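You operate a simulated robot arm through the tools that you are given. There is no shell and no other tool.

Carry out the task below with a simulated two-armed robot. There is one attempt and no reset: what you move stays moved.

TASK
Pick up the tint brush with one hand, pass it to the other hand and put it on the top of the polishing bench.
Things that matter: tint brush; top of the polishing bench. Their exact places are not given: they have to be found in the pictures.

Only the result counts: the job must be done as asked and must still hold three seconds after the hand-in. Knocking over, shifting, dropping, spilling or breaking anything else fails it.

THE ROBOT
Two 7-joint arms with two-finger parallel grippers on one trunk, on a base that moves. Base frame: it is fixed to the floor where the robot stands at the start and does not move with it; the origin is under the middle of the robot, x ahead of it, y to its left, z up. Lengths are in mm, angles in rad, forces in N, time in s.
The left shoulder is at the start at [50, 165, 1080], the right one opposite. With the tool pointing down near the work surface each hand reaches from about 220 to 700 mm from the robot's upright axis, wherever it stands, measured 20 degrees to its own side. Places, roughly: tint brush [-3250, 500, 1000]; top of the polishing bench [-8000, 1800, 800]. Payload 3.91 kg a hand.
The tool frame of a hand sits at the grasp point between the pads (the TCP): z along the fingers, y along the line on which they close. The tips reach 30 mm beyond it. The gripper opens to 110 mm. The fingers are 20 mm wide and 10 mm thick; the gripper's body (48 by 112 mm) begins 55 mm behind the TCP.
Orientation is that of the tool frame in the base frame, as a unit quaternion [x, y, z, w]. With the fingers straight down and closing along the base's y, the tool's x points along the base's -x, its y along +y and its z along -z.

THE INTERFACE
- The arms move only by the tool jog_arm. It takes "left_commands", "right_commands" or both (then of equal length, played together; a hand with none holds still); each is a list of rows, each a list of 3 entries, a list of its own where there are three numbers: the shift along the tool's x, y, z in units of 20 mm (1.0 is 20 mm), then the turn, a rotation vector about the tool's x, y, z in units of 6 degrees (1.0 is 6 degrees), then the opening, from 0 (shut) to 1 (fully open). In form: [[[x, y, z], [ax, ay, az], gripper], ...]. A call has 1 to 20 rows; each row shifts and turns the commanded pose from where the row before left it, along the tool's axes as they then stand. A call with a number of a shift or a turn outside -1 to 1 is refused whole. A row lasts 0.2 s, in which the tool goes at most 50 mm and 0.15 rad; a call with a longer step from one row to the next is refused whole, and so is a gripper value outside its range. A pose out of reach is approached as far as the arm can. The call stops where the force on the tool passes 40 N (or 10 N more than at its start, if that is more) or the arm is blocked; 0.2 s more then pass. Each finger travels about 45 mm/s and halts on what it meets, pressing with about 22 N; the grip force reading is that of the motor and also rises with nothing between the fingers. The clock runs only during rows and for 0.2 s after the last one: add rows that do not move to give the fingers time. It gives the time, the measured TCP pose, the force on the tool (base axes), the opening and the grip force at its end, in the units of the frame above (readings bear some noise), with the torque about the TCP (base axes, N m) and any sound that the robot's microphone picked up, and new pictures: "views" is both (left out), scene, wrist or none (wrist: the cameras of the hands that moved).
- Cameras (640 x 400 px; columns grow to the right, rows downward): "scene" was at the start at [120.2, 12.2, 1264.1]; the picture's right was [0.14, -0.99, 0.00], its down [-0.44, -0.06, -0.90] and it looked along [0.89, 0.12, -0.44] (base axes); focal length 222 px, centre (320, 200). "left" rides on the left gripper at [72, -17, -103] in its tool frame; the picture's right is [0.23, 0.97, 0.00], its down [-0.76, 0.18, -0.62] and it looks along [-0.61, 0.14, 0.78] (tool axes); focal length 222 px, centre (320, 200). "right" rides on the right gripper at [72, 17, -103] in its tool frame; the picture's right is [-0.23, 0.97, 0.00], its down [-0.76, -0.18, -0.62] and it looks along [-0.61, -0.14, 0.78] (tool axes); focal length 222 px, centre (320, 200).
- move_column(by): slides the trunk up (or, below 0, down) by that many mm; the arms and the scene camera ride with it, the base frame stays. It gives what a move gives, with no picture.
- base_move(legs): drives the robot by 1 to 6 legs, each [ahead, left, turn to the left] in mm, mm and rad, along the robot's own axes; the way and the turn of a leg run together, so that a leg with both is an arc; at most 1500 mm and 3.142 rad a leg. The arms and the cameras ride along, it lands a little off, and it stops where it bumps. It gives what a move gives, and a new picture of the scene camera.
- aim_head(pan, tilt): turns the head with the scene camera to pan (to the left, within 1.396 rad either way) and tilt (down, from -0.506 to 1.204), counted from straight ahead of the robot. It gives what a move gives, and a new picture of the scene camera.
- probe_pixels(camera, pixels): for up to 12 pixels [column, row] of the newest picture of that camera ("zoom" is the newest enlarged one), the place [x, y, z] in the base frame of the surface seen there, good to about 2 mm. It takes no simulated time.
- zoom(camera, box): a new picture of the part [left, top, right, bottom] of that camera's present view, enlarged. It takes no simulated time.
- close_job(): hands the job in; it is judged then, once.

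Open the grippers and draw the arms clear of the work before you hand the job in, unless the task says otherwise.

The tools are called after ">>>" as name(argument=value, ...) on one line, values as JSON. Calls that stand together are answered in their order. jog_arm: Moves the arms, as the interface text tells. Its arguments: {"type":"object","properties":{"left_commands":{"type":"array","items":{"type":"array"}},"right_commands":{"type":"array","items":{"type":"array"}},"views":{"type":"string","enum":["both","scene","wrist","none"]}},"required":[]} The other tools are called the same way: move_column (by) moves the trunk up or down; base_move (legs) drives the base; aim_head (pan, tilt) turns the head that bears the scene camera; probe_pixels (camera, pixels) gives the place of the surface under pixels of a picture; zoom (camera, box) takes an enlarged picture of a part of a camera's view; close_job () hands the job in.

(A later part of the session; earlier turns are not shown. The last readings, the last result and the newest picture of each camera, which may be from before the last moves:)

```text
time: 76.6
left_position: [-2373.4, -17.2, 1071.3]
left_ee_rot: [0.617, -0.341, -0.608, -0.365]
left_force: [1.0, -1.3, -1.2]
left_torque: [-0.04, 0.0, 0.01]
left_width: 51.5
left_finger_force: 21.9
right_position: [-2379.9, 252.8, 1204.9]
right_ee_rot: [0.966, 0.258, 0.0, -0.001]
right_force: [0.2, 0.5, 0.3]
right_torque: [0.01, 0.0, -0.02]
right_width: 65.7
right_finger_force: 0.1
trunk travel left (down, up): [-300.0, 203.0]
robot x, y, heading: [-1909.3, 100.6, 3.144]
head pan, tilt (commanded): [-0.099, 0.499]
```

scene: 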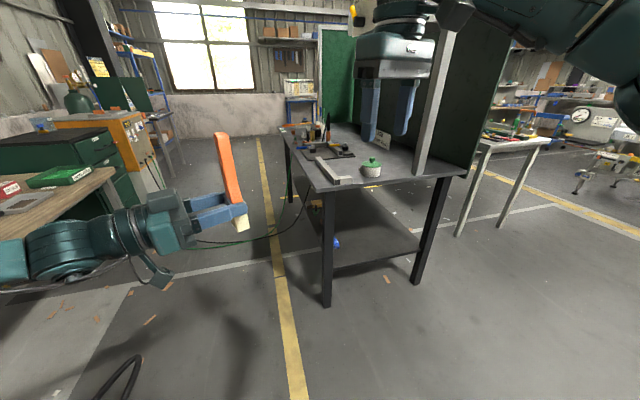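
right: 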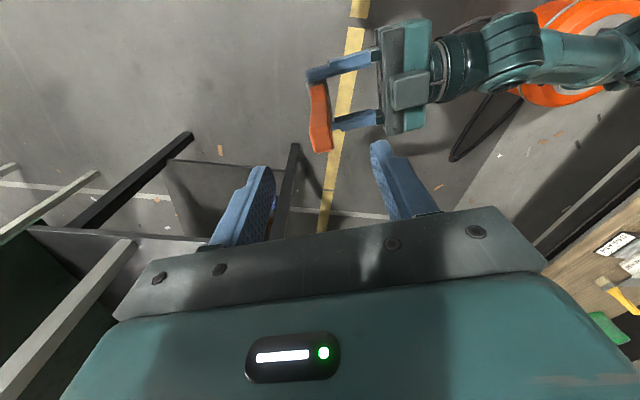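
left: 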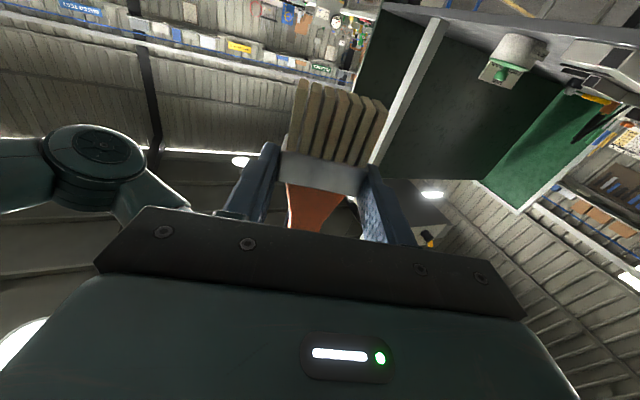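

I now pitch the left hand's fingers down while yawing it back toward the robot's natural heading, so the brush ends up horizontal, handle pointing ahead.

>>> jog_arm(left_commands=[[[0, 0, 0], [-0.666, 1, -0.035], 0], [[0, 0, 0], [-0.659, 1, -0.104], 0], [[0, 0, 0], [-0.644, 1, -0.173], 0], [[0, 0, 0], [-0.623, 1, -0.239], 0], [[0, 0, 0], [-0.594, 1, -0.303], 0], [[0, 0, 0], [-0.559, 1, -0.363], 0], [[0, 0, 0], [-0.518, 1, -0.42], 0], [[0, 0, 0], [-0.472, 1, -0.472], 0], [[0, 0, 0], [-0.42, 1, -0.518], 0], [[0, 0, 0], [-0.363, 1, -0.559], 0], [[0, 0, 0], [-0.303, 1, -0.594], 0], [[0, 0, 0], [-0.239, 1, -0.623], 0], [[0, 0, 0], [-0.173, 1, -0.644], 0], [[0, 0, 0], [-0.104, 1, -0.659], 0], [[0, 0, 0], [-0.035, 1, -0.666], 0]])

```text
time: 79.8
left_position: [-2373.3, -14.5, 1074.2]
left_ee_rot: [1.0, 0.001, 0.015, -0.012]
left_force: [0.4, 0.2, -1.1]
left_torque: [0.0, 0.0, 0.0]
left_width: 0.2
left_finger_force: 22.0
right_position: [-2379.8, 252.3, 1204.1]
right_ee_rot: [0.966, 0.257, 0.001, 0.0]
right_force: [-0.3, 0.1, 0.0]
right_torque: [-0.01, 0.0, 0.02]
right_width: 66.1
right_finger_force: 0.0
trunk travel left (down, up): [-300.0, 203.0]
robot x, y, heading: [-1912.6, 103.1, 3.139]
head pan, tilt (commanded): [-0.099, 0.499]
```

scene: 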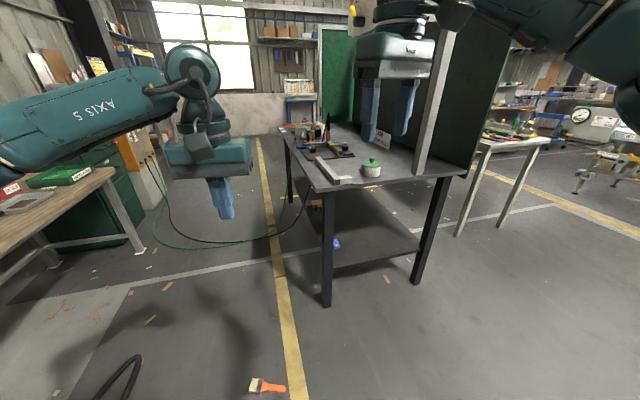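
left: 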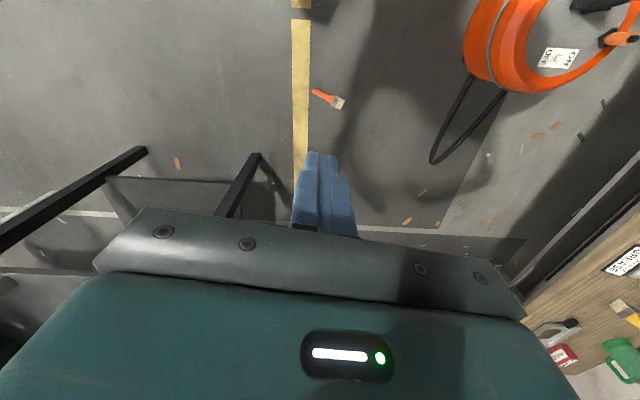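

The brush slipped out of the left gripper (width 0.2) and lies on the floor near scene pixel (268,386). I locate it precisely and look at it closely.

>>> aim_head(pan=0.1, tilt=0.9)

>>> probe_pixels(camera="left", pixels=[[316, 92], [325, 97], [333, 101], [341, 104], [322, 91], [320, 98], [337, 107], [343, 100]])

>>> zoom(camera="left", box=[270, 60, 390, 140])

```text
time: 80.6
left_position: [-2371.8, -14.6, 1075.0]
left_ee_rot: [1.0, 0.0, 0.015, -0.011]
left_force: [0.6, 0.1, -0.2]
left_torque: [-0.01, 0.02, 0.0]
left_width: 0.0
left_finger_force: 22.3
right_position: [-2379.3, 252.1, 1205.2]
right_ee_rot: [0.966, 0.258, 0.0, 0.0]
right_force: [-0.2, 0.0, 0.0]
right_torque: [0.03, -0.02, 0.0]
right_width: 66.0
right_finger_force: 0.1
trunk travel left (down, up): [-300.0, 203.0]
robot x, y, heading: [-1909.9, 105.9, 3.137]
head pan, tilt (commanded): [0.099, 0.901]
```

scene: 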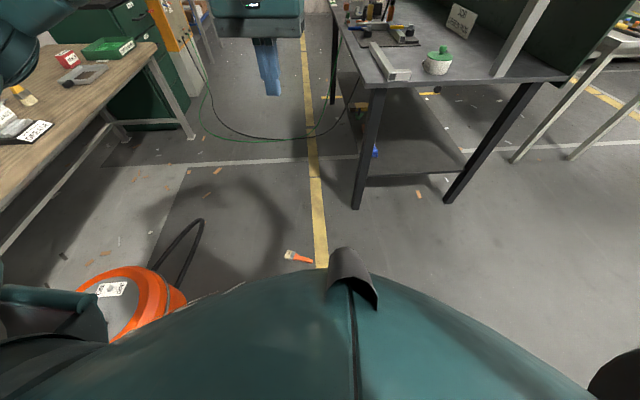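

```text
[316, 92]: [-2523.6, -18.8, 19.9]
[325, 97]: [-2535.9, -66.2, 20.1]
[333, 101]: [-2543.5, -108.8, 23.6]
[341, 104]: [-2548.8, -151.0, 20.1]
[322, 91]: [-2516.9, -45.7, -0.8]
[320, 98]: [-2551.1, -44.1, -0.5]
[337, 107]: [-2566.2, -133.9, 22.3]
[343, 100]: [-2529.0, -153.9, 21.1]
```

```text
5.00 times, centred on (330, 100) of left
```

zoom: 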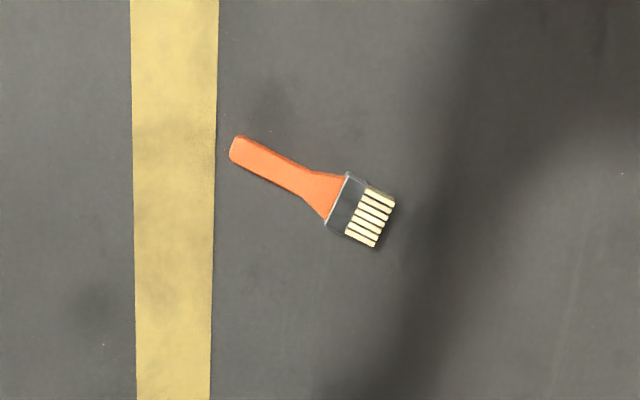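

The brush lies flat on the floor around (-2540,-85), handle end at (-2521,-15), bristles toward (-2552,-155). Before trying a floor pick, I probe the orange reel and other things nearby.

>>> probe_pixels(camera="scene", pixels=[[140, 285], [120, 270], [180, 300], [110, 340], [190, 235], [300, 258], [30, 300], [200, 300], [155, 275], [365, 200], [170, 255]])

>>> move_column(by=-150)

```text
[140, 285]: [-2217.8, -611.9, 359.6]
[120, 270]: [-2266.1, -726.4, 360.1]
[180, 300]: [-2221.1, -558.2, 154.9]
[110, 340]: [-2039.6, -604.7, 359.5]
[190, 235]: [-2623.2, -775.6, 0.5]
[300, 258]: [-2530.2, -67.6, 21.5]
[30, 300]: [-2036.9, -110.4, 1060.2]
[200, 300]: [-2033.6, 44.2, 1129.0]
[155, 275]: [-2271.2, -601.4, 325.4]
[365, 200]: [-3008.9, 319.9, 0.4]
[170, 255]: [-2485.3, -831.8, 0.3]
```

```text
time: 82.4
left_position: [-2373.6, -15.9, 924.6]
left_ee_rot: [1.0, 0.001, 0.015, -0.011]
left_force: [-0.3, -0.8, 0.2]
left_torque: [-0.01, 0.03, 0.0]
left_width: 0.1
left_finger_force: 22.0
right_position: [-2381.1, 252.3, 1055.5]
right_ee_rot: [0.966, 0.258, 0.001, 0.0]
right_force: [0.1, 1.3, 0.1]
right_torque: [0.05, -0.01, 0.02]
right_width: 66.1
right_finger_force: 0.0
trunk travel left (down, up): [-150.0, 353.0]
robot x, y, heading: [-1906.2, 103.7, 3.137]
head pan, tilt (commanded): [0.099, 0.901]
```

The reel (top z≈360, y≈-500 and beyond) is away from the arm. I lower the trunk the remaining 150 mm.

>>> move_column(by=-150)

>>> aim_head(pan=0.1, tilt=0.7)

```text
time: 84.1
left_position: [-2372.8, -15.1, 773.9]
left_ee_rot: [1.0, 0.001, 0.014, -0.011]
left_force: [0.1, 0.0, 0.1]
left_torque: [0.04, 0.01, -0.01]
left_width: 0.1
left_finger_force: 21.7
right_position: [-2379.6, 251.6, 904.8]
right_ee_rot: [0.966, 0.259, 0.001, 0.0]
right_force: [0.1, -0.1, 0.5]
right_torque: [-0.02, -0.02, -0.01]
right_width: 66.1
right_finger_force: 0.0
trunk travel left (down, up): [0.0, 503.0]
robot x, y, heading: [-1908.8, 102.9, 3.139]
head pan, tilt (commanded): [0.099, 0.901]
```

```text
time: 84.9
left_position: [-2373.4, -14.7, 774.7]
left_ee_rot: [1.0, 0.001, 0.014, -0.011]
left_force: [-0.5, -0.2, 0.3]
left_torque: [-0.04, -0.02, -0.04]
left_width: 0.1
left_finger_force: 22.1
right_position: [-2380.2, 252.2, 904.6]
right_ee_rot: [0.966, 0.257, 0.001, 0.0]
right_force: [0.7, 0.3, -0.4]
right_torque: [0.02, -0.01, 0.0]
right_width: 66.1
right_finger_force: 0.0
trunk travel left (down, up): [0.0, 503.0]
robot x, y, heading: [-1914.2, 103.7, 3.143]
head pan, tilt (commanded): [0.099, 0.7]
```

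scene: 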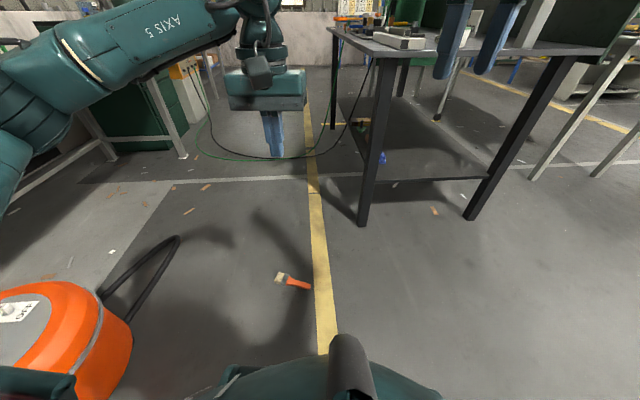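

The trunk is at its lowest. I test how far down the left hand reaches: 20 rows of 20 mm down with the gripper opening.

>>> jog_arm(left_commands=[[[0, 0, 1], [0, 0, 0], 1], [[0, 0, 1], [0, 0, 0], 1], [[0, 0, 1], [0, 0, 0], 1], [[0, 0, 1], [0, 0, 0], 1], [[0, 0, 1], [0, 0, 0], 1], [[0, 0, 1], [0, 0, 0], 1], [[0, 0, 1], [0, 0, 0], 1], [[0, 0, 1], [0, 0, 0], 1], [[0, 0, 1], [0, 0, 0], 1], [[0, 0, 1], [0, 0, 0], 1], [[0, 0, 1], [0, 0, 0], 1], [[0, 0, 1], [0, 0, 0], 1], [[0, 0, 1], [0, 0, 0], 1], [[0, 0, 1], [0, 0, 0], 1], [[0, 0, 1], [0, 0, 0], 1], [[0, 0, 1], [0, 0, 0], 1], [[0, 0, 1], [0, 0, 0], 1], [[0, 0, 1], [0, 0, 0], 1], [[0, 0, 1], [0, 0, 0], 1], [[0, 0, 1], [0, 0, 0], 1]])

```text
time: 89.1
left_position: [-2360.6, -6.6, 373.8]
left_ee_rot: [1.0, 0.001, 0.013, -0.011]
left_force: [-0.3, -0.4, 0.0]
left_torque: [-0.04, 0.0, 0.0]
left_width: 110.1
left_finger_force: 0.1
right_position: [-2381.2, 252.5, 905.4]
right_ee_rot: [0.966, 0.257, 0.001, 0.0]
right_force: [0.7, 0.3, -0.1]
right_torque: [-0.01, 0.0, 0.02]
right_width: 66.0
right_finger_force: 0.2
trunk travel left (down, up): [0.0, 503.0]
robot x, y, heading: [-1906.2, 102.8, 3.141]
head pan, tilt (commanded): [0.099, 0.7]
```

scene: 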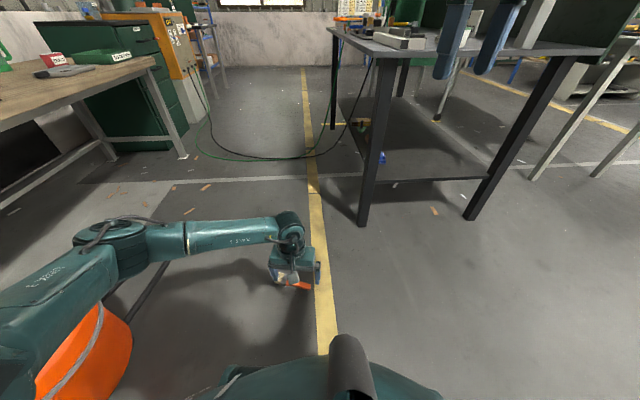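
left: 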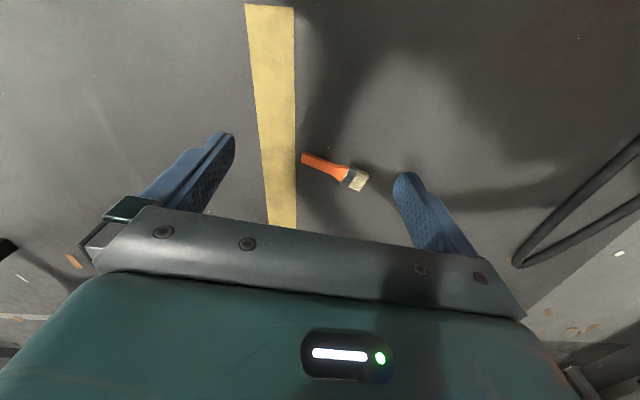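

The hand reached z=374 without a limit. The elbow appears above the reel; I probe its height before going lower.

>>> probe_pixels(camera="scene", pixels=[[110, 235], [75, 240], [105, 265], [160, 250], [60, 290], [30, 320], [100, 310], [130, 300], [230, 240]])

```text
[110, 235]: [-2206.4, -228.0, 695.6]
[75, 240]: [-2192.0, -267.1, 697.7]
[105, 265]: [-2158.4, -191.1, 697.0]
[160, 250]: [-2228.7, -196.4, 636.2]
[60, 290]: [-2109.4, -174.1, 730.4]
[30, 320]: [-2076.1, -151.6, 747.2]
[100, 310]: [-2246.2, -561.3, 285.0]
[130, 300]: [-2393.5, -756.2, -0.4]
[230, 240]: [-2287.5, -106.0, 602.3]
```

The elbow (y≈-240, z≈640) is well away from the reel. I pitch the right hand to look back at the robot's legs, to see where the knees are in this lowered posture.

>>> jog_arm(right_commands=[[[0, 0, 0], [0, 1, 0], 0.6], [[0, 0, 0], [0, 1, 0], 0.6], [[0, 0, 0], [0, 1, 0], 0.6], [[0, 0, 0], [0, 1, 0], 0.6], [[0, 0, 0], [0, 1, 0], 0.6]], views="wrist")

```text
time: 90.3
left_position: [-2361.4, -5.9, 373.8]
left_ee_rot: [1.0, 0.001, 0.014, -0.012]
left_force: [0.2, 0.2, 0.2]
left_torque: [-0.01, 0.0, 0.0]
left_width: 109.9
left_finger_force: 0.1
right_position: [-2325.2, 240.9, 843.0]
right_ee_rot: [0.934, 0.247, 0.249, -0.066]
right_force: [0.3, -0.9, 0.0]
right_torque: [0.03, 0.0, 0.03]
right_width: 65.9
right_finger_force: 0.1
right hand out of reach, approached as far as the arm can: row 2, 3, 4, 5
trunk travel left (down, up): [0.0, 503.0]
robot x, y, heading: [-1909.4, 101.6, 3.136]
head pan, tilt (commanded): [0.099, 0.7]
```

right: 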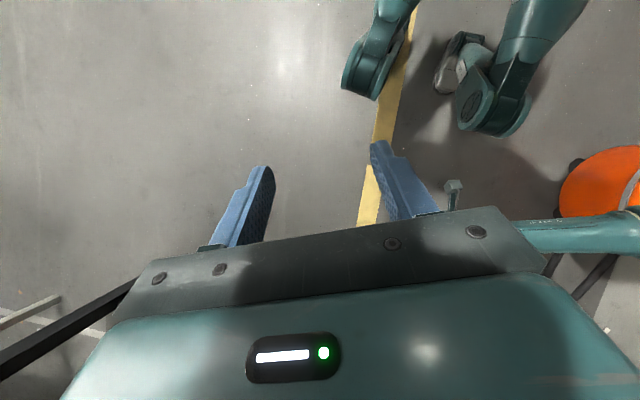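

>>> probe_pixels(camera="right", pixels=[[475, 105], [500, 125], [520, 110], [470, 85], [365, 75], [355, 90], [385, 60], [445, 75], [465, 45], [525, 40], [390, 25], [455, 195]])

>>> zoom(camera="right", box=[320, 0, 600, 150])

```text
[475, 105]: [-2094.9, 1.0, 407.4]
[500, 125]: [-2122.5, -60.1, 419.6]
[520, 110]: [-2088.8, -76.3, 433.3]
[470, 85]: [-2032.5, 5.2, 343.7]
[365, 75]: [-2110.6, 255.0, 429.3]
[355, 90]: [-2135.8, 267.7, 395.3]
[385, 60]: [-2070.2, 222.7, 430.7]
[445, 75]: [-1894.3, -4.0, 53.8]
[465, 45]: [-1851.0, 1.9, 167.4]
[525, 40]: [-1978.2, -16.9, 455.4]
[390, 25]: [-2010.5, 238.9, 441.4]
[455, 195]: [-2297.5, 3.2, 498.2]
```

```text
2.29 times, centred on (460, 75) of right
```

zoom: 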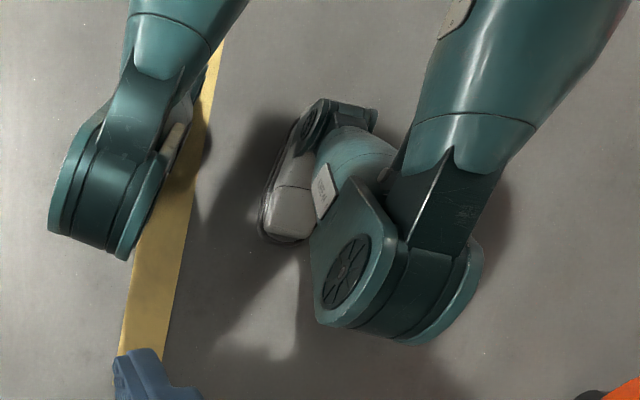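

Legs: knees reach ahead ≈185–230 mm, lateral 98–180, z≈400; the space outside lateral 200 is free. The arm's length (~620 to the wrist) should just reach the floor beside the body, so I'll pick with the right hand, facing -y with the brush at my right side. First I raise the left hand back up and level the right hand.

>>> jog_arm(left_commands=[[[0, 0, -1], [0, 0, 0], 1], [[0, 0, -1], [0, 0, 0], 1], [[0, 0, -1], [0, 0, 0], 1], [[0, 0, -1], [0, 0, 0], 1], [[0, 0, -1], [0, 0, 0], 1], [[0, 0, -1], [0, 0, 0], 1], [[0, 0, -1], [0, 0, 0], 1], [[0, 0, -1], [0, 0, 0], 1], [[0, 0, -1], [0, 0, 0], 1], [[0, 0, -1], [0, 0, 0], 1], [[0, 0, -1], [0, 0, 0], 1], [[0, 0, -1], [0, 0, 0], 1], [[0, 0, -1], [0, 0, 0], 1], [[0, 0, -1], [0, 0, 0], 1], [[0, 0, -1], [0, 0, 0], 1], [[0, 0, -1], [0, 0, 0], 1], [[0, 0, -1], [0, 0, 0], 1], [[0, 0, -1], [0, 0, 0], 1]], right_commands=[[[0, 0, 0], [0, -1, 0], 1], [[0, 0, 0], [0, -1, 0], 1], [[0, 0, 0], [0, -1, 0], 1], [[0, 0, 0], [0, -1, 0], 1], [[0, 0, 0], [0, -1, 0], 1], [[0, 0, 0], [0, 0, 0.8], 1], [[0, 0, 0], [0, 0, 0.8], 1], [[0, 0, 0], [0, 0, 0.8], 1], [[0, 0, 0], [0, 0, 0.8], 1], [[0, 0, 0], [0, 0, 0.8], 1], [[0, 0, 0], [0, 0, 0.9], 1], [[0, -1, 0], [0, 0, 0], 1], [[0, -1, 0], [0, 0, 0], 1], [[0, -1, 0], [0, 0, 0], 1], [[0, -1, 0], [0, 0, 0], 1], [[0, 0, 0], [0, 0, 0], 1], [[0, 0, 0], [0, 0, 0], 1], [[0, 0, 0], [0, 0, 0], 1]], views="scene")

```text
time: 94.1
left_position: [-2373.0, -15.4, 733.2]
left_ee_rot: [1.0, 0.001, 0.014, -0.012]
left_force: [-0.4, 0.3, -0.3]
left_torque: [-0.03, -0.01, 0.0]
left_width: 109.8
left_finger_force: 0.0
right_position: [-2327.8, 322.6, 843.9]
right_ee_rot: [1.0, 0.004, 0.001, 0.0]
right_force: [-0.3, -0.5, 0.1]
right_torque: [0.01, 0.04, 0.0]
right_width: 110.1
right_finger_force: 0.0
trunk travel left (down, up): [0.0, 503.0]
robot x, y, heading: [-1910.5, 103.3, 3.141]
head pan, tilt (commanded): [0.099, 0.7]
```

scene: 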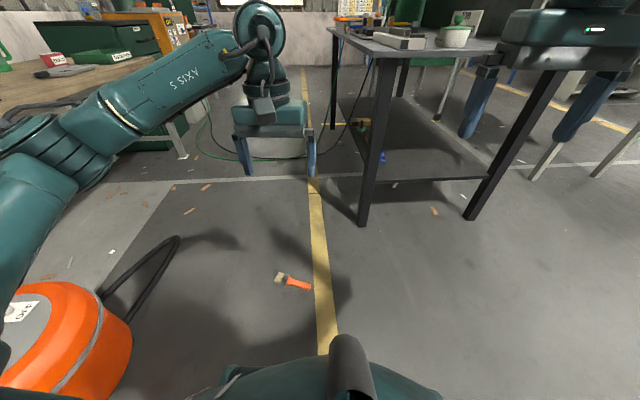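

The brush remains at (290,283). I turn the robot +π/2 in place so it faces -y.

>>> base_move(legs=[[0, 0, 1.571]])

>>> aim_head(pan=-1.2, tilt=0.9)

```text
time: 98.3
left_position: [-1775.4, -356.3, 731.8]
left_ee_rot: [0.695, 0.719, 0.002, -0.018]
left_force: [0.2, -0.7, 0.4]
left_torque: [0.0, -0.02, 0.0]
left_width: 110.1
left_finger_force: 0.1
right_position: [-2113.9, -320.6, 842.1]
right_ee_rot: [0.693, 0.721, 0.001, 0.0]
right_force: [-0.7, 0.2, -0.9]
right_torque: [0.0, -0.02, -0.04]
right_width: 110.1
right_finger_force: 0.0
trunk travel left (down, up): [0.0, 503.0]
robot x, y, heading: [-1909.6, 100.0, -1.541]
head pan, tilt (commanded): [0.099, 0.7]
```

scene: 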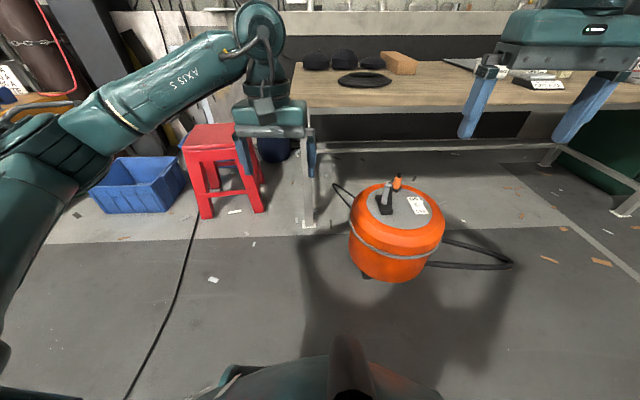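

```text
time: 99.8
left_position: [-1776.3, -356.4, 732.8]
left_ee_rot: [0.695, 0.718, 0.001, -0.018]
left_force: [-0.2, 0.3, -0.6]
left_torque: [0.0, 0.0, -0.02]
left_width: 109.8
left_finger_force: 0.1
right_position: [-2113.9, -321.6, 842.3]
right_ee_rot: [0.693, 0.721, 0.001, -0.001]
right_force: [0.2, 0.2, -0.4]
right_torque: [0.0, -0.01, -0.03]
right_width: 109.9
right_finger_force: 0.1
trunk travel left (down, up): [0.0, 503.0]
robot x, y, heading: [-1910.9, 103.5, -1.545]
head pan, tilt (commanded): [-1.201, 0.901]
```

scene: 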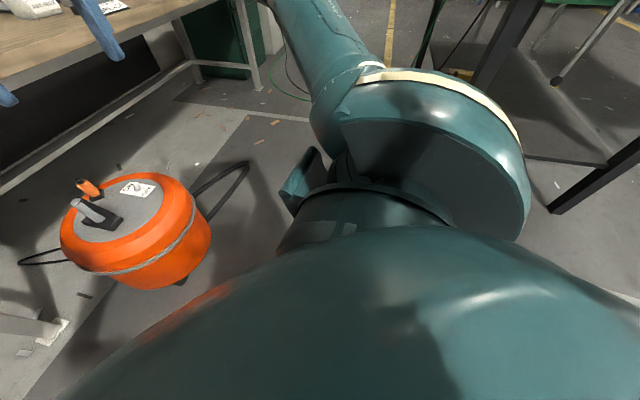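

My shoulder blocks that view. I test the right arm's floor reach here on clear floor: first out to the right side and down.

>>> jog_arm(right_commands=[[[0, -0.29, 0.975], [0, 0, 0], 1], [[0, -0.29, 0.975], [0, 0, 0], 1], [[0, -0.29, 0.975], [0, 0, 0], 1], [[0, -0.29, 0.975], [0, 0, 0], 1], [[0, -0.29, 0.975], [0, 0, 0], 1], [[0, -0.29, 0.975], [0, 0, 0], 1], [[0, -0.29, 0.975], [0, 0, 0], 1], [[0, -0.29, 0.975], [0, 0, 0], 1], [[0, -0.29, 0.975], [0, 0, 0], 1], [[0, -0.29, 0.975], [0, 0, 0], 1], [[0, -0.29, 0.975], [0, 0, 0], 1], [[0, -0.29, 0.975], [0, 0, 0], 1], [[0, -0.29, 0.975], [0, 0, 0], 1], [[0, -0.29, 0.975], [0, 0, 0], 1], [[0, -0.29, 0.975], [0, 0, 0], 1], [[0, -0.29, 0.975], [0, 0, 0], 1], [[0, -0.29, 0.975], [0, 0, 0], 1], [[0, -0.29, 0.975], [0, 0, 0], 1], [[0, -0.29, 0.975], [0, 0, 0], 1], [[0, -0.29, 0.975], [0, 0, 0], 1]], views="wrist")

```text
time: 104.0
left_position: [-1777.0, -356.0, 733.0]
left_ee_rot: [0.695, 0.719, 0.001, -0.018]
left_force: [-0.4, 0.6, -0.5]
left_torque: [0.01, 0.01, -0.01]
left_width: 110.1
left_finger_force: 0.1
right_position: [-2230.7, -325.3, 452.3]
right_ee_rot: [0.694, 0.72, 0.0, 0.0]
right_force: [-0.1, 0.7, 0.1]
right_torque: [-0.04, 0.0, -0.05]
right_width: 109.8
right_finger_force: 0.0
trunk travel left (down, up): [0.0, 503.0]
robot x, y, heading: [-1908.8, 105.1, -1.544]
head pan, tilt (commanded): [-1.201, 0.901]
```

right: 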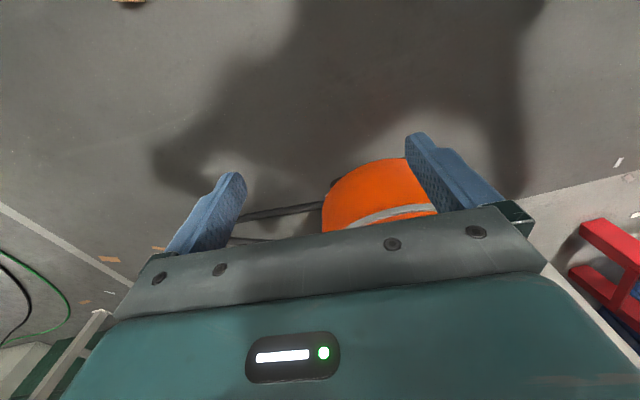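

No limit yet; next I bring the hand back beside the body and lower, toward ahead 110, right 320, z≈250.

>>> jog_arm(right_commands=[[[0.978, 0, 0.625], [0, 0, 0], 1], [[0.978, 0, 0.625], [0, 0, 0], 1], [[0.978, 0, 0.625], [0, 0, 0], 1], [[0.978, 0, 0.625], [0, 0, 0], 1], [[0.978, 0, 0.625], [0, 0, 0], 1], [[0.978, 0, 0.625], [0, 0, 0], 1], [[0.978, 0, 0.625], [0, 0, 0], 1], [[0.978, 0, 0.625], [0, 0, 0], 1], [[0.978, 0, 0.625], [0, 0, 0], 1], [[0.978, 0, 0.625], [0, 0, 0], 1]], views="wrist")

```text
time: 106.2
left_position: [-1775.7, -355.1, 732.4]
left_ee_rot: [0.695, 0.718, 0.002, -0.017]
left_force: [0.9, 0.4, 0.1]
left_torque: [0.0, -0.02, 0.05]
left_width: 110.0
left_finger_force: 0.0
right_position: [-2239.1, -128.4, 328.5]
right_ee_rot: [0.694, 0.72, 0.001, -0.001]
right_force: [0.4, 0.1, 0.3]
right_torque: [0.03, -0.02, 0.02]
right_width: 110.1
right_finger_force: 0.0
trunk travel left (down, up): [0.0, 503.0]
robot x, y, heading: [-1908.7, 103.4, -1.542]
head pan, tilt (commanded): [-1.201, 0.901]
```

right: 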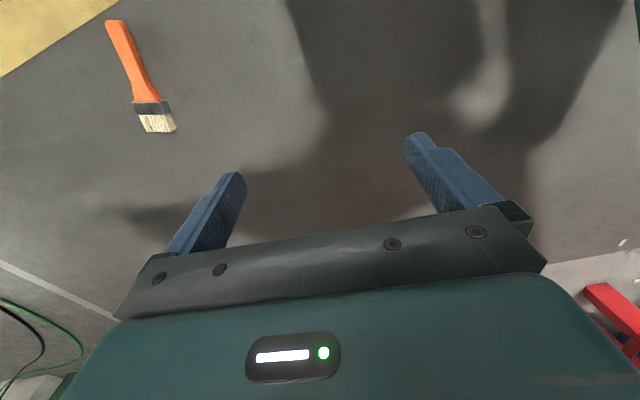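

Still no limit (ahead 231, z 328), and the wrist camera sees the brush at (140,75). I continue.

>>> jog_arm(right_commands=[[[0.978, 0, 0.625], [0, 0, 0], 1], [[0.978, 0, 0.625], [0, 0, 0], 1], [[0.978, 0, 0.625], [0, 0, 0], 1], [[0.978, 0, 0.625], [0, 0, 0], 1], [[0.978, 0, 0.625], [0, 0, 0], 1]], views="wrist")

```text
time: 107.4
left_position: [-1775.4, -355.7, 733.4]
left_ee_rot: [0.695, 0.719, 0.001, -0.018]
left_force: [-0.2, 0.0, -0.7]
left_torque: [0.0, 0.0, 0.03]
left_width: 109.9
left_finger_force: 0.0
right_position: [-2242.5, -34.7, 266.3]
right_ee_rot: [0.694, 0.72, -0.004, 0.001]
right_force: [-11.1, -19.4, 1.2]
right_torque: [1.31, -0.84, -1.09]
right_width: 103.8
right_finger_force: 0.0
trunk travel left (down, up): [0.0, 503.0]
robot x, y, heading: [-1909.7, 104.5, -1.545]
head pan, tilt (commanded): [-1.201, 0.901]
```

right: 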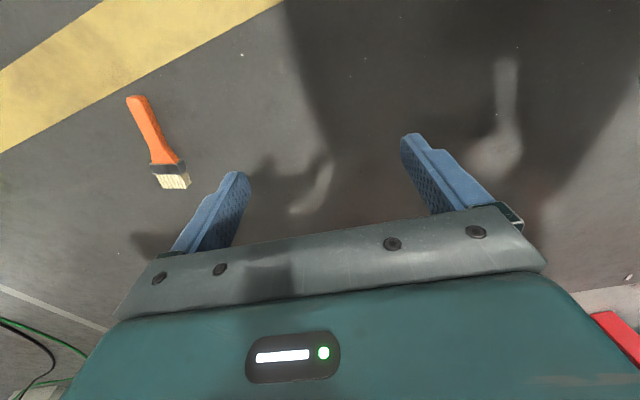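

There is contact force (~22 N) pushing the hand ahead and right – it touches my own body. I back off ahead and to the right at once.

>>> jog_arm(right_commands=[[[-1, -0.5, 0], [0, 0, 0], 1], [[-1, -0.5, 0], [0, 0, 0], 1], [[0, 0, 0], [0, 0, 0], 1]], views="both")

```text
time: 108.2
left_position: [-1775.9, -354.8, 732.7]
left_ee_rot: [0.695, 0.719, 0.002, -0.018]
left_force: [0.2, -0.4, 0.3]
left_torque: [0.01, -0.03, -0.02]
left_width: 110.0
left_finger_force: 0.0
right_position: [-2258.6, -72.2, 264.6]
right_ee_rot: [0.692, 0.722, 0.001, 0.0]
right_force: [0.1, 0.7, 0.2]
right_torque: [0.03, -0.02, -0.01]
right_width: 109.9
right_finger_force: 0.1
trunk travel left (down, up): [0.0, 503.0]
robot x, y, heading: [-1907.2, 103.3, -1.536]
head pan, tilt (commanded): [-1.201, 0.901]
```

scene: 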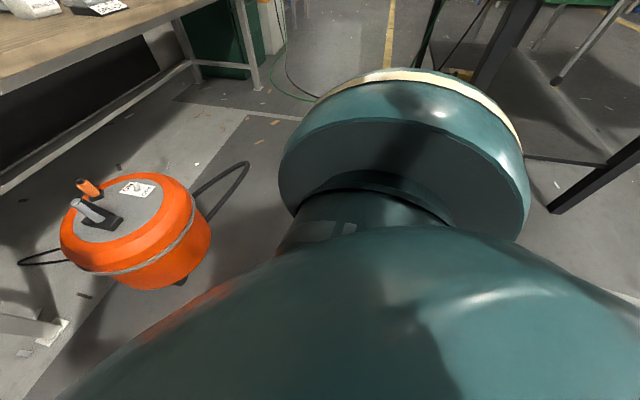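
right: 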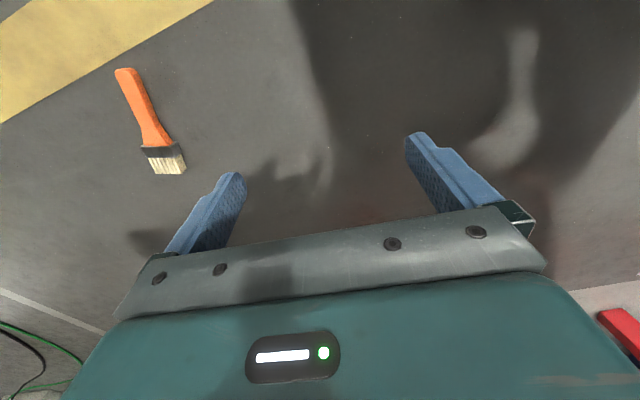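

Contact is gone. At this spot (ahead 165, right 355) I test lowering to z≈44, watching for the reach limit.

>>> jog_arm(right_commands=[[[0, 0, 1], [0, 0, 0], 1], [[0, 0, 1], [0, 0, 0], 1], [[0, 0, 1], [0, 0, 0], 1], [[0, 0, 1], [0, 0, 0], 1], [[0, 0, 1], [0, 0, 0], 1], [[0, 0, 1], [0, 0, 0], 1], [[0, 0, 1], [0, 0, 0], 1], [[0, 0, 1], [0, 0, 0], 1], [[0, 0, 1], [0, 0, 0], 1], [[0, 0, 1], [0, 0, 0], 1], [[0, 0, 1], [0, 0, 0], 1]], views="wrist")

```text
time: 110.6
left_position: [-1776.7, -355.8, 732.0]
left_ee_rot: [0.695, 0.719, 0.002, -0.018]
left_force: [-0.3, 0.1, 0.9]
left_torque: [0.0, 0.02, 0.01]
left_width: 109.9
left_finger_force: 0.1
right_position: [-2260.9, -70.0, 45.6]
right_ee_rot: [0.693, 0.721, -0.001, 0.0]
right_force: [-0.8, 0.1, 0.0]
right_torque: [0.01, -0.04, -0.04]
right_width: 109.9
right_finger_force: 0.1
trunk travel left (down, up): [0.0, 503.0]
robot x, y, heading: [-1910.9, 102.4, -1.536]
head pan, tilt (commanded): [-1.201, 0.901]
```

right: 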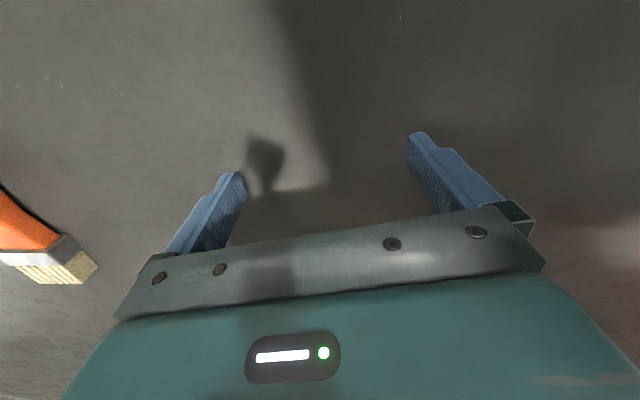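

The right hand reaches z=45.6 with no limit – the floor pick is possible. I raise it 140 mm and re-measure the brush from its camera.

>>> jog_arm(right_commands=[[[0, 0, -1], [0, 0, 0], 1], [[0, 0, -1], [0, 0, 0], 1], [[0, 0, -1], [0, 0, 0], 1], [[0, 0, -1], [0, 0, 0], 1], [[0, 0, -1], [0, 0, 0], 1], [[0, 0, -1], [0, 0, 0], 1], [[0, 0, -1], [0, 0, 0], 1]], views="wrist")

```text
time: 112.2
left_position: [-1775.6, -356.5, 732.2]
left_ee_rot: [0.695, 0.719, 0.002, -0.019]
left_force: [-0.1, 0.2, 0.2]
left_torque: [-0.03, -0.02, -0.01]
left_width: 110.0
left_finger_force: 0.1
right_position: [-2257.7, -70.1, 185.6]
right_ee_rot: [0.693, 0.721, 0.001, -0.001]
right_force: [-0.3, -0.8, -0.7]
right_torque: [-0.01, -0.03, 0.02]
right_width: 110.0
right_finger_force: 0.0
trunk travel left (down, up): [0.0, 503.0]
robot x, y, heading: [-1909.8, 110.2, -1.539]
head pan, tilt (commanded): [-1.201, 0.901]
```

right: 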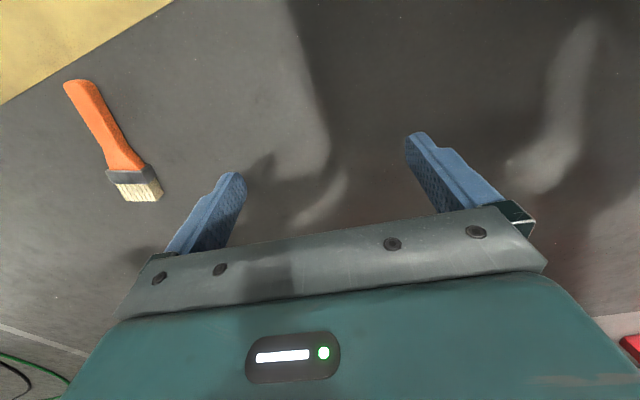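

I probe the brush's handle edges, ferrule and bristle ends in this picture.

>>> probe_pixels(camera="right", pixels=[[75, 86], [70, 95], [86, 88], [92, 120], [106, 112], [100, 140], [118, 130], [112, 160], [138, 155], [128, 172], [120, 195], [158, 195]])

>>> zoom(camera="right", box=[40, 60, 200, 220])

```text
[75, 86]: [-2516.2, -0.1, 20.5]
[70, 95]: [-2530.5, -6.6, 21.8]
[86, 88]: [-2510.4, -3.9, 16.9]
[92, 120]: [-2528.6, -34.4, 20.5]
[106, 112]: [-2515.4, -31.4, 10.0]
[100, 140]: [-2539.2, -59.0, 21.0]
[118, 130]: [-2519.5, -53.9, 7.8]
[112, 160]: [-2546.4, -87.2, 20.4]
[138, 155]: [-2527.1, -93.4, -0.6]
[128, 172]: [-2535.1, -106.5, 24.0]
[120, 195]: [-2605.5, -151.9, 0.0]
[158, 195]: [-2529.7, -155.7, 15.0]
```

```text
2.50 times, centred on (120, 140) of right
```

zoom: 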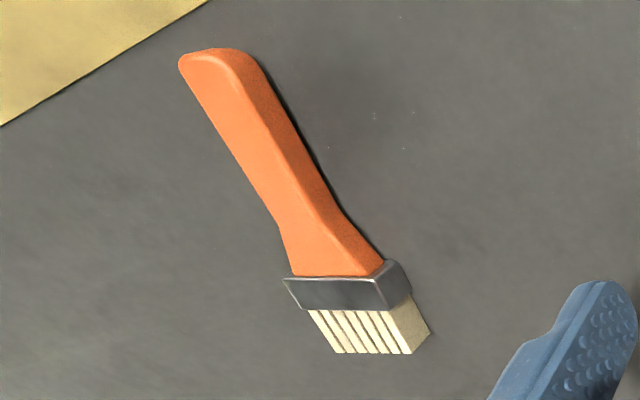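

The handle lies along (0.19,0.98) with its centre near (-2530,-52), top z≈21. I drive the robot 272 mm right and 26 back so the raised right hand comes over it (tips at z≈155, well above).

>>> base_move(legs=[[-26, -200, 0]])

>>> jog_arm(right_commands=[[[0, 0, 0], [0, 0, 0.73], 1], [[0, 0, 0], [0, 0, 0.73], 1], [[0, 0, 0], [0, 0, 0.72], 1]], views="wrist")

```text
time: 114.6
left_position: [-1980.4, -334.5, 732.7]
left_ee_rot: [0.697, 0.717, 0.001, -0.018]
left_force: [-0.6, 0.6, 0.5]
left_torque: [-0.03, -0.02, -0.04]
left_width: 110.0
left_finger_force: 0.0
right_position: [-2458.1, -46.8, 185.0]
right_ee_rot: [0.694, 0.72, 0.001, -0.001]
right_force: [0.3, 0.1, -0.3]
right_torque: [0.01, 0.03, 0.0]
right_width: 110.0
right_finger_force: 0.1
trunk travel left (down, up): [0.0, 503.0]
robot x, y, heading: [-2109.6, 127.9, -1.551]
head pan, tilt (commanded): [-1.201, 0.901]
```

scene: 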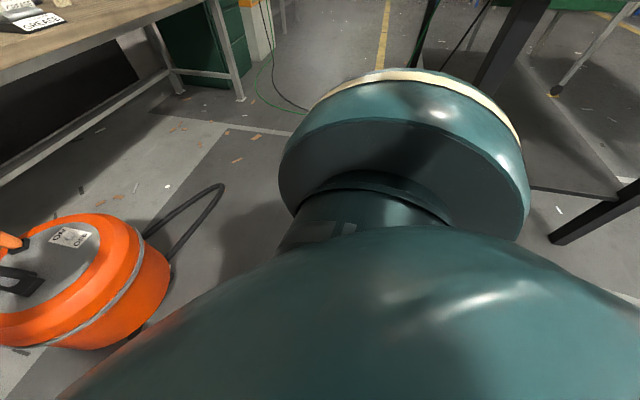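

```text
time: 115.4
left_position: [-1979.6, -334.9, 732.2]
left_ee_rot: [0.697, 0.717, 0.001, -0.019]
left_force: [0.6, -0.1, -0.2]
left_torque: [0.02, 0.01, -0.01]
left_width: 109.8
left_finger_force: 0.0
right_position: [-2460.7, -47.7, 185.1]
right_ee_rot: [0.772, 0.635, 0.001, -0.001]
right_force: [-0.6, -0.5, 0.4]
right_torque: [0.04, 0.02, 0.03]
right_width: 110.1
right_finger_force: 0.1
trunk travel left (down, up): [0.0, 503.0]
robot x, y, heading: [-2114.5, 126.8, -1.548]
head pan, tilt (commanded): [-1.201, 0.901]
```

right: 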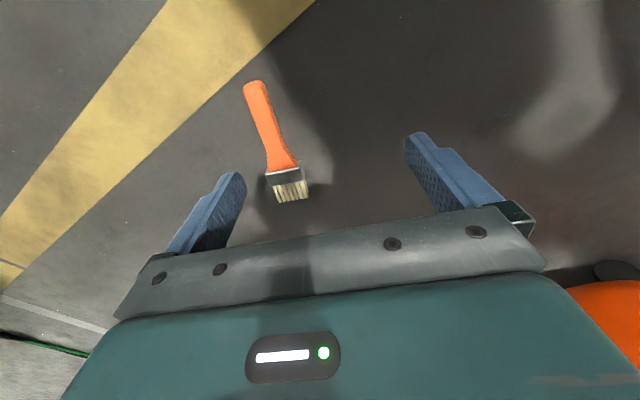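

The brush is now at (265–290, 85–200) in the wrist view. I probe it again for precision.

>>> probe_pixels(camera="right", pixels=[[254, 85], [247, 95], [266, 93], [253, 115], [273, 110], [263, 140], [284, 133], [265, 160], [292, 155], [284, 175], [275, 190], [303, 185]])

>>> zoom(camera="right", box=[200, 60, 360, 220])

```text
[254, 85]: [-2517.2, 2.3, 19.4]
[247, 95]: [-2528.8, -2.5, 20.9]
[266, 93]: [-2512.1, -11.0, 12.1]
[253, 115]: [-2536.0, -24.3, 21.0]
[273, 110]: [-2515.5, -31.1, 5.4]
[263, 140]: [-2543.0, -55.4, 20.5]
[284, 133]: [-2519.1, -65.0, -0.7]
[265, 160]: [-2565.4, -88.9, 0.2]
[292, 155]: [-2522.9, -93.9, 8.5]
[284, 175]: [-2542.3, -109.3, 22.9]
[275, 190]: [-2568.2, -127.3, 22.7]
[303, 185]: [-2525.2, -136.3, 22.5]
```

```text
2.50 times, centred on (280, 140) of right
```

zoom: 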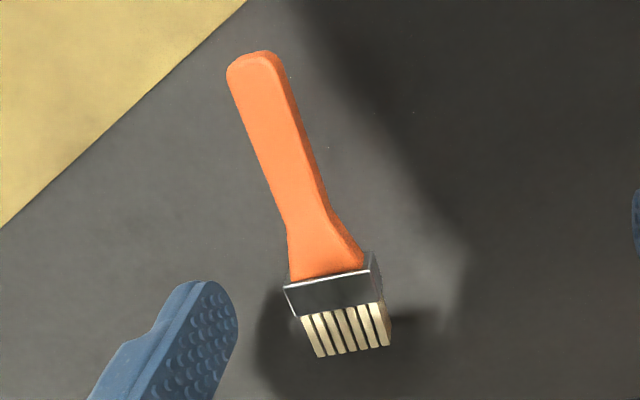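

The grasp point is (-2530,-52) and the hand's yaw now matches the handle. I drive the last 69 mm to the right.

>>> base_move(legs=[[3, -69, 0]])

>>> jog_arm(right_commands=[[[0, 0, 0.5], [0, 0, 0], 1], [[0, 0, 0.5], [0, 0, 0], 1]], views="wrist")

```text
time: 116.7
left_position: [-2049.6, -340.3, 733.3]
left_ee_rot: [0.697, 0.717, 0.001, -0.018]
left_force: [0.3, 0.0, -0.6]
left_torque: [0.0, 0.04, 0.01]
left_width: 110.0
left_finger_force: 0.0
right_position: [-2529.5, -51.2, 184.0]
right_ee_rot: [0.772, 0.635, 0.001, 0.0]
right_force: [0.2, 0.2, -0.1]
right_torque: [-0.03, 0.0, 0.02]
right_width: 110.2
right_finger_force: 0.1
trunk travel left (down, up): [0.0, 503.0]
robot x, y, heading: [-2179.8, 120.8, -1.548]
head pan, tilt (commanded): [-1.201, 0.901]
```

scene: 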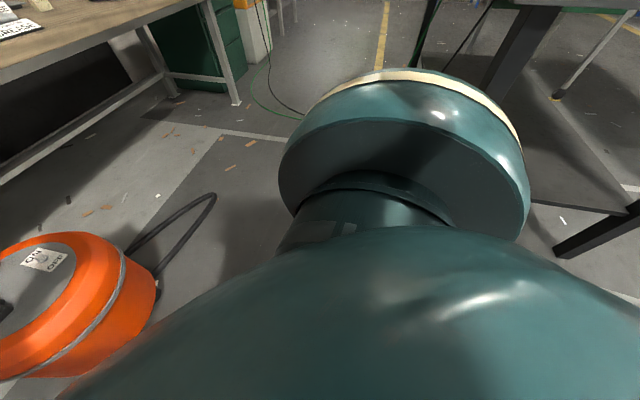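

```text
time: 117.3
left_position: [-2049.3, -340.0, 732.4]
left_ee_rot: [0.698, 0.716, 0.001, -0.018]
left_force: [0.5, 0.8, -0.1]
left_torque: [0.03, 0.01, 0.0]
left_width: 110.1
left_finger_force: 0.1
right_position: [-2530.3, -50.8, 164.4]
right_ee_rot: [0.773, 0.635, 0.0, -0.001]
right_force: [-0.6, -0.6, 0.6]
right_torque: [-0.01, 0.01, -0.03]
right_width: 110.1
right_finger_force: 0.1
trunk travel left (down, up): [0.0, 503.0]
robot x, y, heading: [-2180.2, 122.7, -1.546]
head pan, tilt (commanded): [-1.201, 0.901]
```

right: 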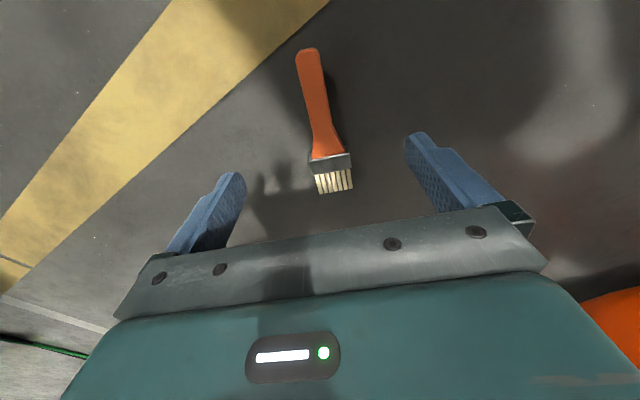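

The TCP is right over the handle. I descend to z≈36 (tips ≈6 mm above the floor).

>>> jog_arm(right_commands=[[[0, 0, 0.8], [0, 0, 0], 1], [[0, 0, 0.8], [0, 0, 0], 1], [[0, 0, 0.8], [0, 0, 0], 1], [[0, 0, 0.8], [0, 0, 0], 1], [[0, 0, 0.8], [0, 0, 0], 1], [[0, 0, 0.8], [0, 0, 0], 1], [[0, 0, 0.8], [0, 0, 0], 1], [[0, 0, 0.8], [0, 0, 0], 1], [[0, 0, 0], [0, 0, 0], 1]], views="wrist")

```text
time: 119.3
left_position: [-2050.3, -339.3, 731.6]
left_ee_rot: [0.697, 0.717, 0.001, -0.018]
left_force: [-0.9, 0.3, 0.0]
left_torque: [0.0, -0.01, 0.01]
left_width: 110.1
left_finger_force: 0.0
right_position: [-2530.8, -51.9, 37.3]
right_ee_rot: [0.772, 0.635, 0.0, 0.0]
right_force: [-0.2, 0.2, 0.3]
right_torque: [-0.01, 0.02, 0.03]
right_width: 109.9
right_finger_force: 0.0
trunk travel left (down, up): [0.0, 503.0]
robot x, y, heading: [-2182.3, 117.5, -1.545]
head pan, tilt (commanded): [-1.201, 0.901]
```

right: 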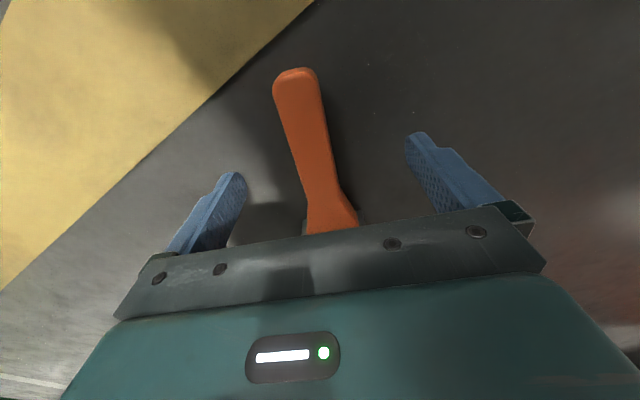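

Well placed: the handle is centred (col ≈318 at the grip row 167). I shift 6 mm toward the handle end, 3 mm lower, and close.

>>> jog_arm(right_commands=[[[0.3, 0, 0.15], [0, 0, 0], 1], [[0, 0, 0], [0, 0, 0], 0.5], [[0, 0, 0], [0, 0, 0], 0.3], [[0, 0, 0], [0, 0, 0], 0.2], [[0, 0, 0], [0, 0, 0], 0.1], [[0, 0, 0], [0, 0, 0], 0], [[0, 0, 0], [0, 0, 0], 0], [[0, 0, 0], [0, 0, 0], 0], [[0, 0, 0], [0, 0, 0], 0]], views="wrist")

```text
time: 121.3
left_position: [-2050.7, -340.4, 732.4]
left_ee_rot: [0.698, 0.716, 0.001, -0.018]
left_force: [-0.9, -1.0, 0.0]
left_torque: [0.0, 0.03, 0.0]
left_width: 109.8
left_finger_force: 0.0
right_position: [-2528.6, -45.5, 34.1]
right_ee_rot: [0.773, 0.635, 0.0, -0.001]
right_force: [-0.1, -0.9, 0.3]
right_torque: [-0.01, -0.01, 0.03]
right_width: 23.6
right_finger_force: 22.1
trunk travel left (down, up): [0.0, 503.0]
robot x, y, heading: [-2179.8, 121.4, -1.547]
head pan, tilt (commanded): [-1.201, 0.901]
```

right: 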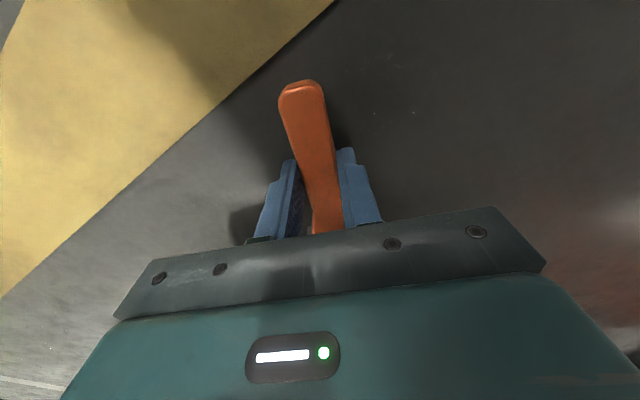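

Gripped at width 23.6. I lift slowly by about 70 mm and check.

>>> jog_arm(right_commands=[[[0, 0, -0.3], [0, 0, 0], 0], [[0, 0, -0.4], [0, 0, 0], 0], [[0, 0, -0.5], [0, 0, 0], 0], [[0, 0, -0.7], [0, 0, 0], 0], [[0, 0, -0.8], [0, 0, 0], 0], [[0, 0, -0.8], [0, 0, 0], 0]], views="wrist")

```text
time: 122.7
left_position: [-2050.1, -340.0, 733.9]
left_ee_rot: [0.698, 0.716, 0.001, -0.018]
left_force: [0.2, -0.7, -0.6]
left_torque: [0.01, 0.0, -0.01]
left_width: 109.9
left_finger_force: 0.0
right_position: [-2528.6, -45.5, 103.1]
right_ee_rot: [0.773, 0.634, -0.001, 0.0]
right_force: [-0.6, -0.2, -0.2]
right_torque: [0.07, -0.03, 0.0]
right_width: 23.6
right_finger_force: 22.2
trunk travel left (down, up): [0.0, 503.0]
robot x, y, heading: [-2180.8, 117.9, -1.548]
head pan, tilt (commanded): [-1.201, 0.901]
```

right: 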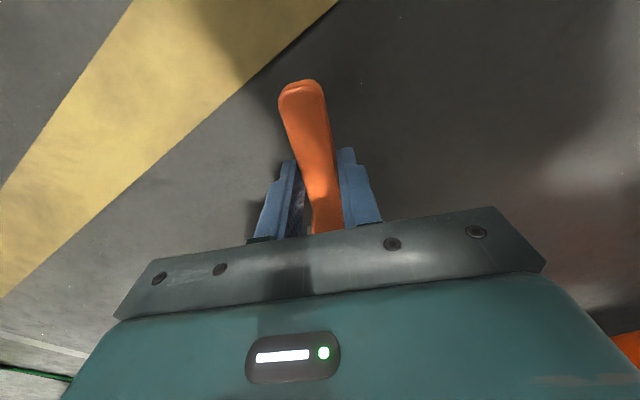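

The brush is securely up off the floor. I continue raising it beside the body, then ahead and up in front.

>>> jog_arm(right_commands=[[[0, 0, -0.9], [0, 0, 0], 0], [[0, 0, -0.9], [0, 0, 0], 0], [[0, 0, -0.9], [0, 0, 0], 0], [[0, 0, -0.9], [0, 0, 0], 0], [[0, 0, -0.9], [0, 0, 0], 0], [[0, 0, -0.9], [0, 0, 0], 0], [[0, 0, -0.9], [0, 0, 0], 0], [[0, 0, -0.9], [0, 0, 0], 0]], views="none")

>>> jog_arm(right_commands=[[[-0.824, 0.184, -0.625], [0, 0, 0], 0], [[-0.824, 0.184, -0.625], [0, 0, 0], 0], [[-0.824, 0.184, -0.625], [0, 0, 0], 0], [[-0.824, 0.184, -0.625], [0, 0, 0], 0], [[-0.824, 0.184, -0.625], [0, 0, 0], 0], [[-0.824, 0.184, -0.625], [0, 0, 0], 0], [[-0.824, 0.184, -0.625], [0, 0, 0], 0], [[-0.824, 0.184, -0.625], [0, 0, 0], 0], [[-0.824, 0.184, -0.625], [0, 0, 0], 0], [[-0.824, 0.184, -0.625], [0, 0, 0], 0], [[-0.824, 0.184, -0.625], [0, 0, 0], 0], [[-0.824, 0.184, -0.625], [0, 0, 0], 0], [[-0.824, 0.184, -0.625], [0, 0, 0], 0], [[-0.824, 0.184, -0.625], [0, 0, 0], 0], [[-0.824, 0.184, -0.625], [0, 0, 0], 0], [[-0.824, 0.184, -0.625], [0, 0, 0], 0]], views="wrist")

```text
time: 124.5
left_position: [-2050.2, -340.3, 732.3]
left_ee_rot: [0.698, 0.716, 0.001, -0.018]
left_force: [-0.7, 0.4, 0.0]
left_torque: [-0.02, 0.01, -0.02]
left_width: 110.2
left_finger_force: 0.0
right_position: [-2526.6, -44.3, 248.4]
right_ee_rot: [0.773, 0.635, 0.001, -0.001]
right_force: [0.0, 0.2, -1.8]
right_torque: [0.08, -0.02, -0.02]
right_width: 23.1
right_finger_force: 21.3
trunk travel left (down, up): [0.0, 503.0]
robot x, y, heading: [-2180.1, 119.2, -1.546]
head pan, tilt (commanded): [-1.201, 0.901]
```

```text
time: 127.9
left_position: [-2050.0, -340.4, 732.8]
left_ee_rot: [0.698, 0.716, 0.002, -0.019]
left_force: [-0.1, -0.8, 0.4]
left_torque: [-0.01, 0.0, -0.01]
left_width: 109.9
left_finger_force: 0.1
right_position: [-2520.7, -316.1, 449.0]
right_ee_rot: [0.772, 0.636, 0.0, 0.0]
right_force: [-0.1, 0.4, -1.1]
right_torque: [0.07, 0.01, -0.04]
right_width: 23.4
right_finger_force: 21.7
trunk travel left (down, up): [0.0, 503.0]
robot x, y, heading: [-2182.1, 120.0, -1.547]
head pan, tilt (commanded): [-1.201, 0.901]
```

right: 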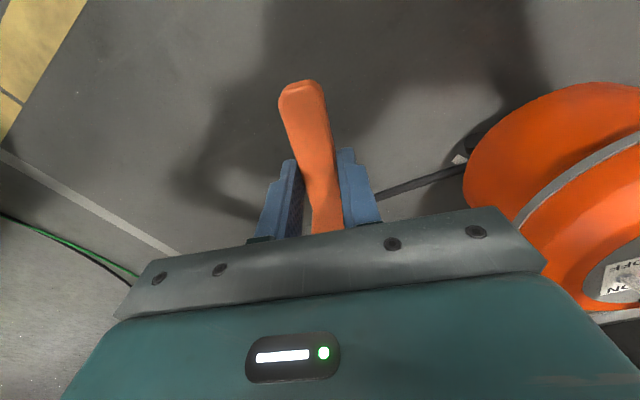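

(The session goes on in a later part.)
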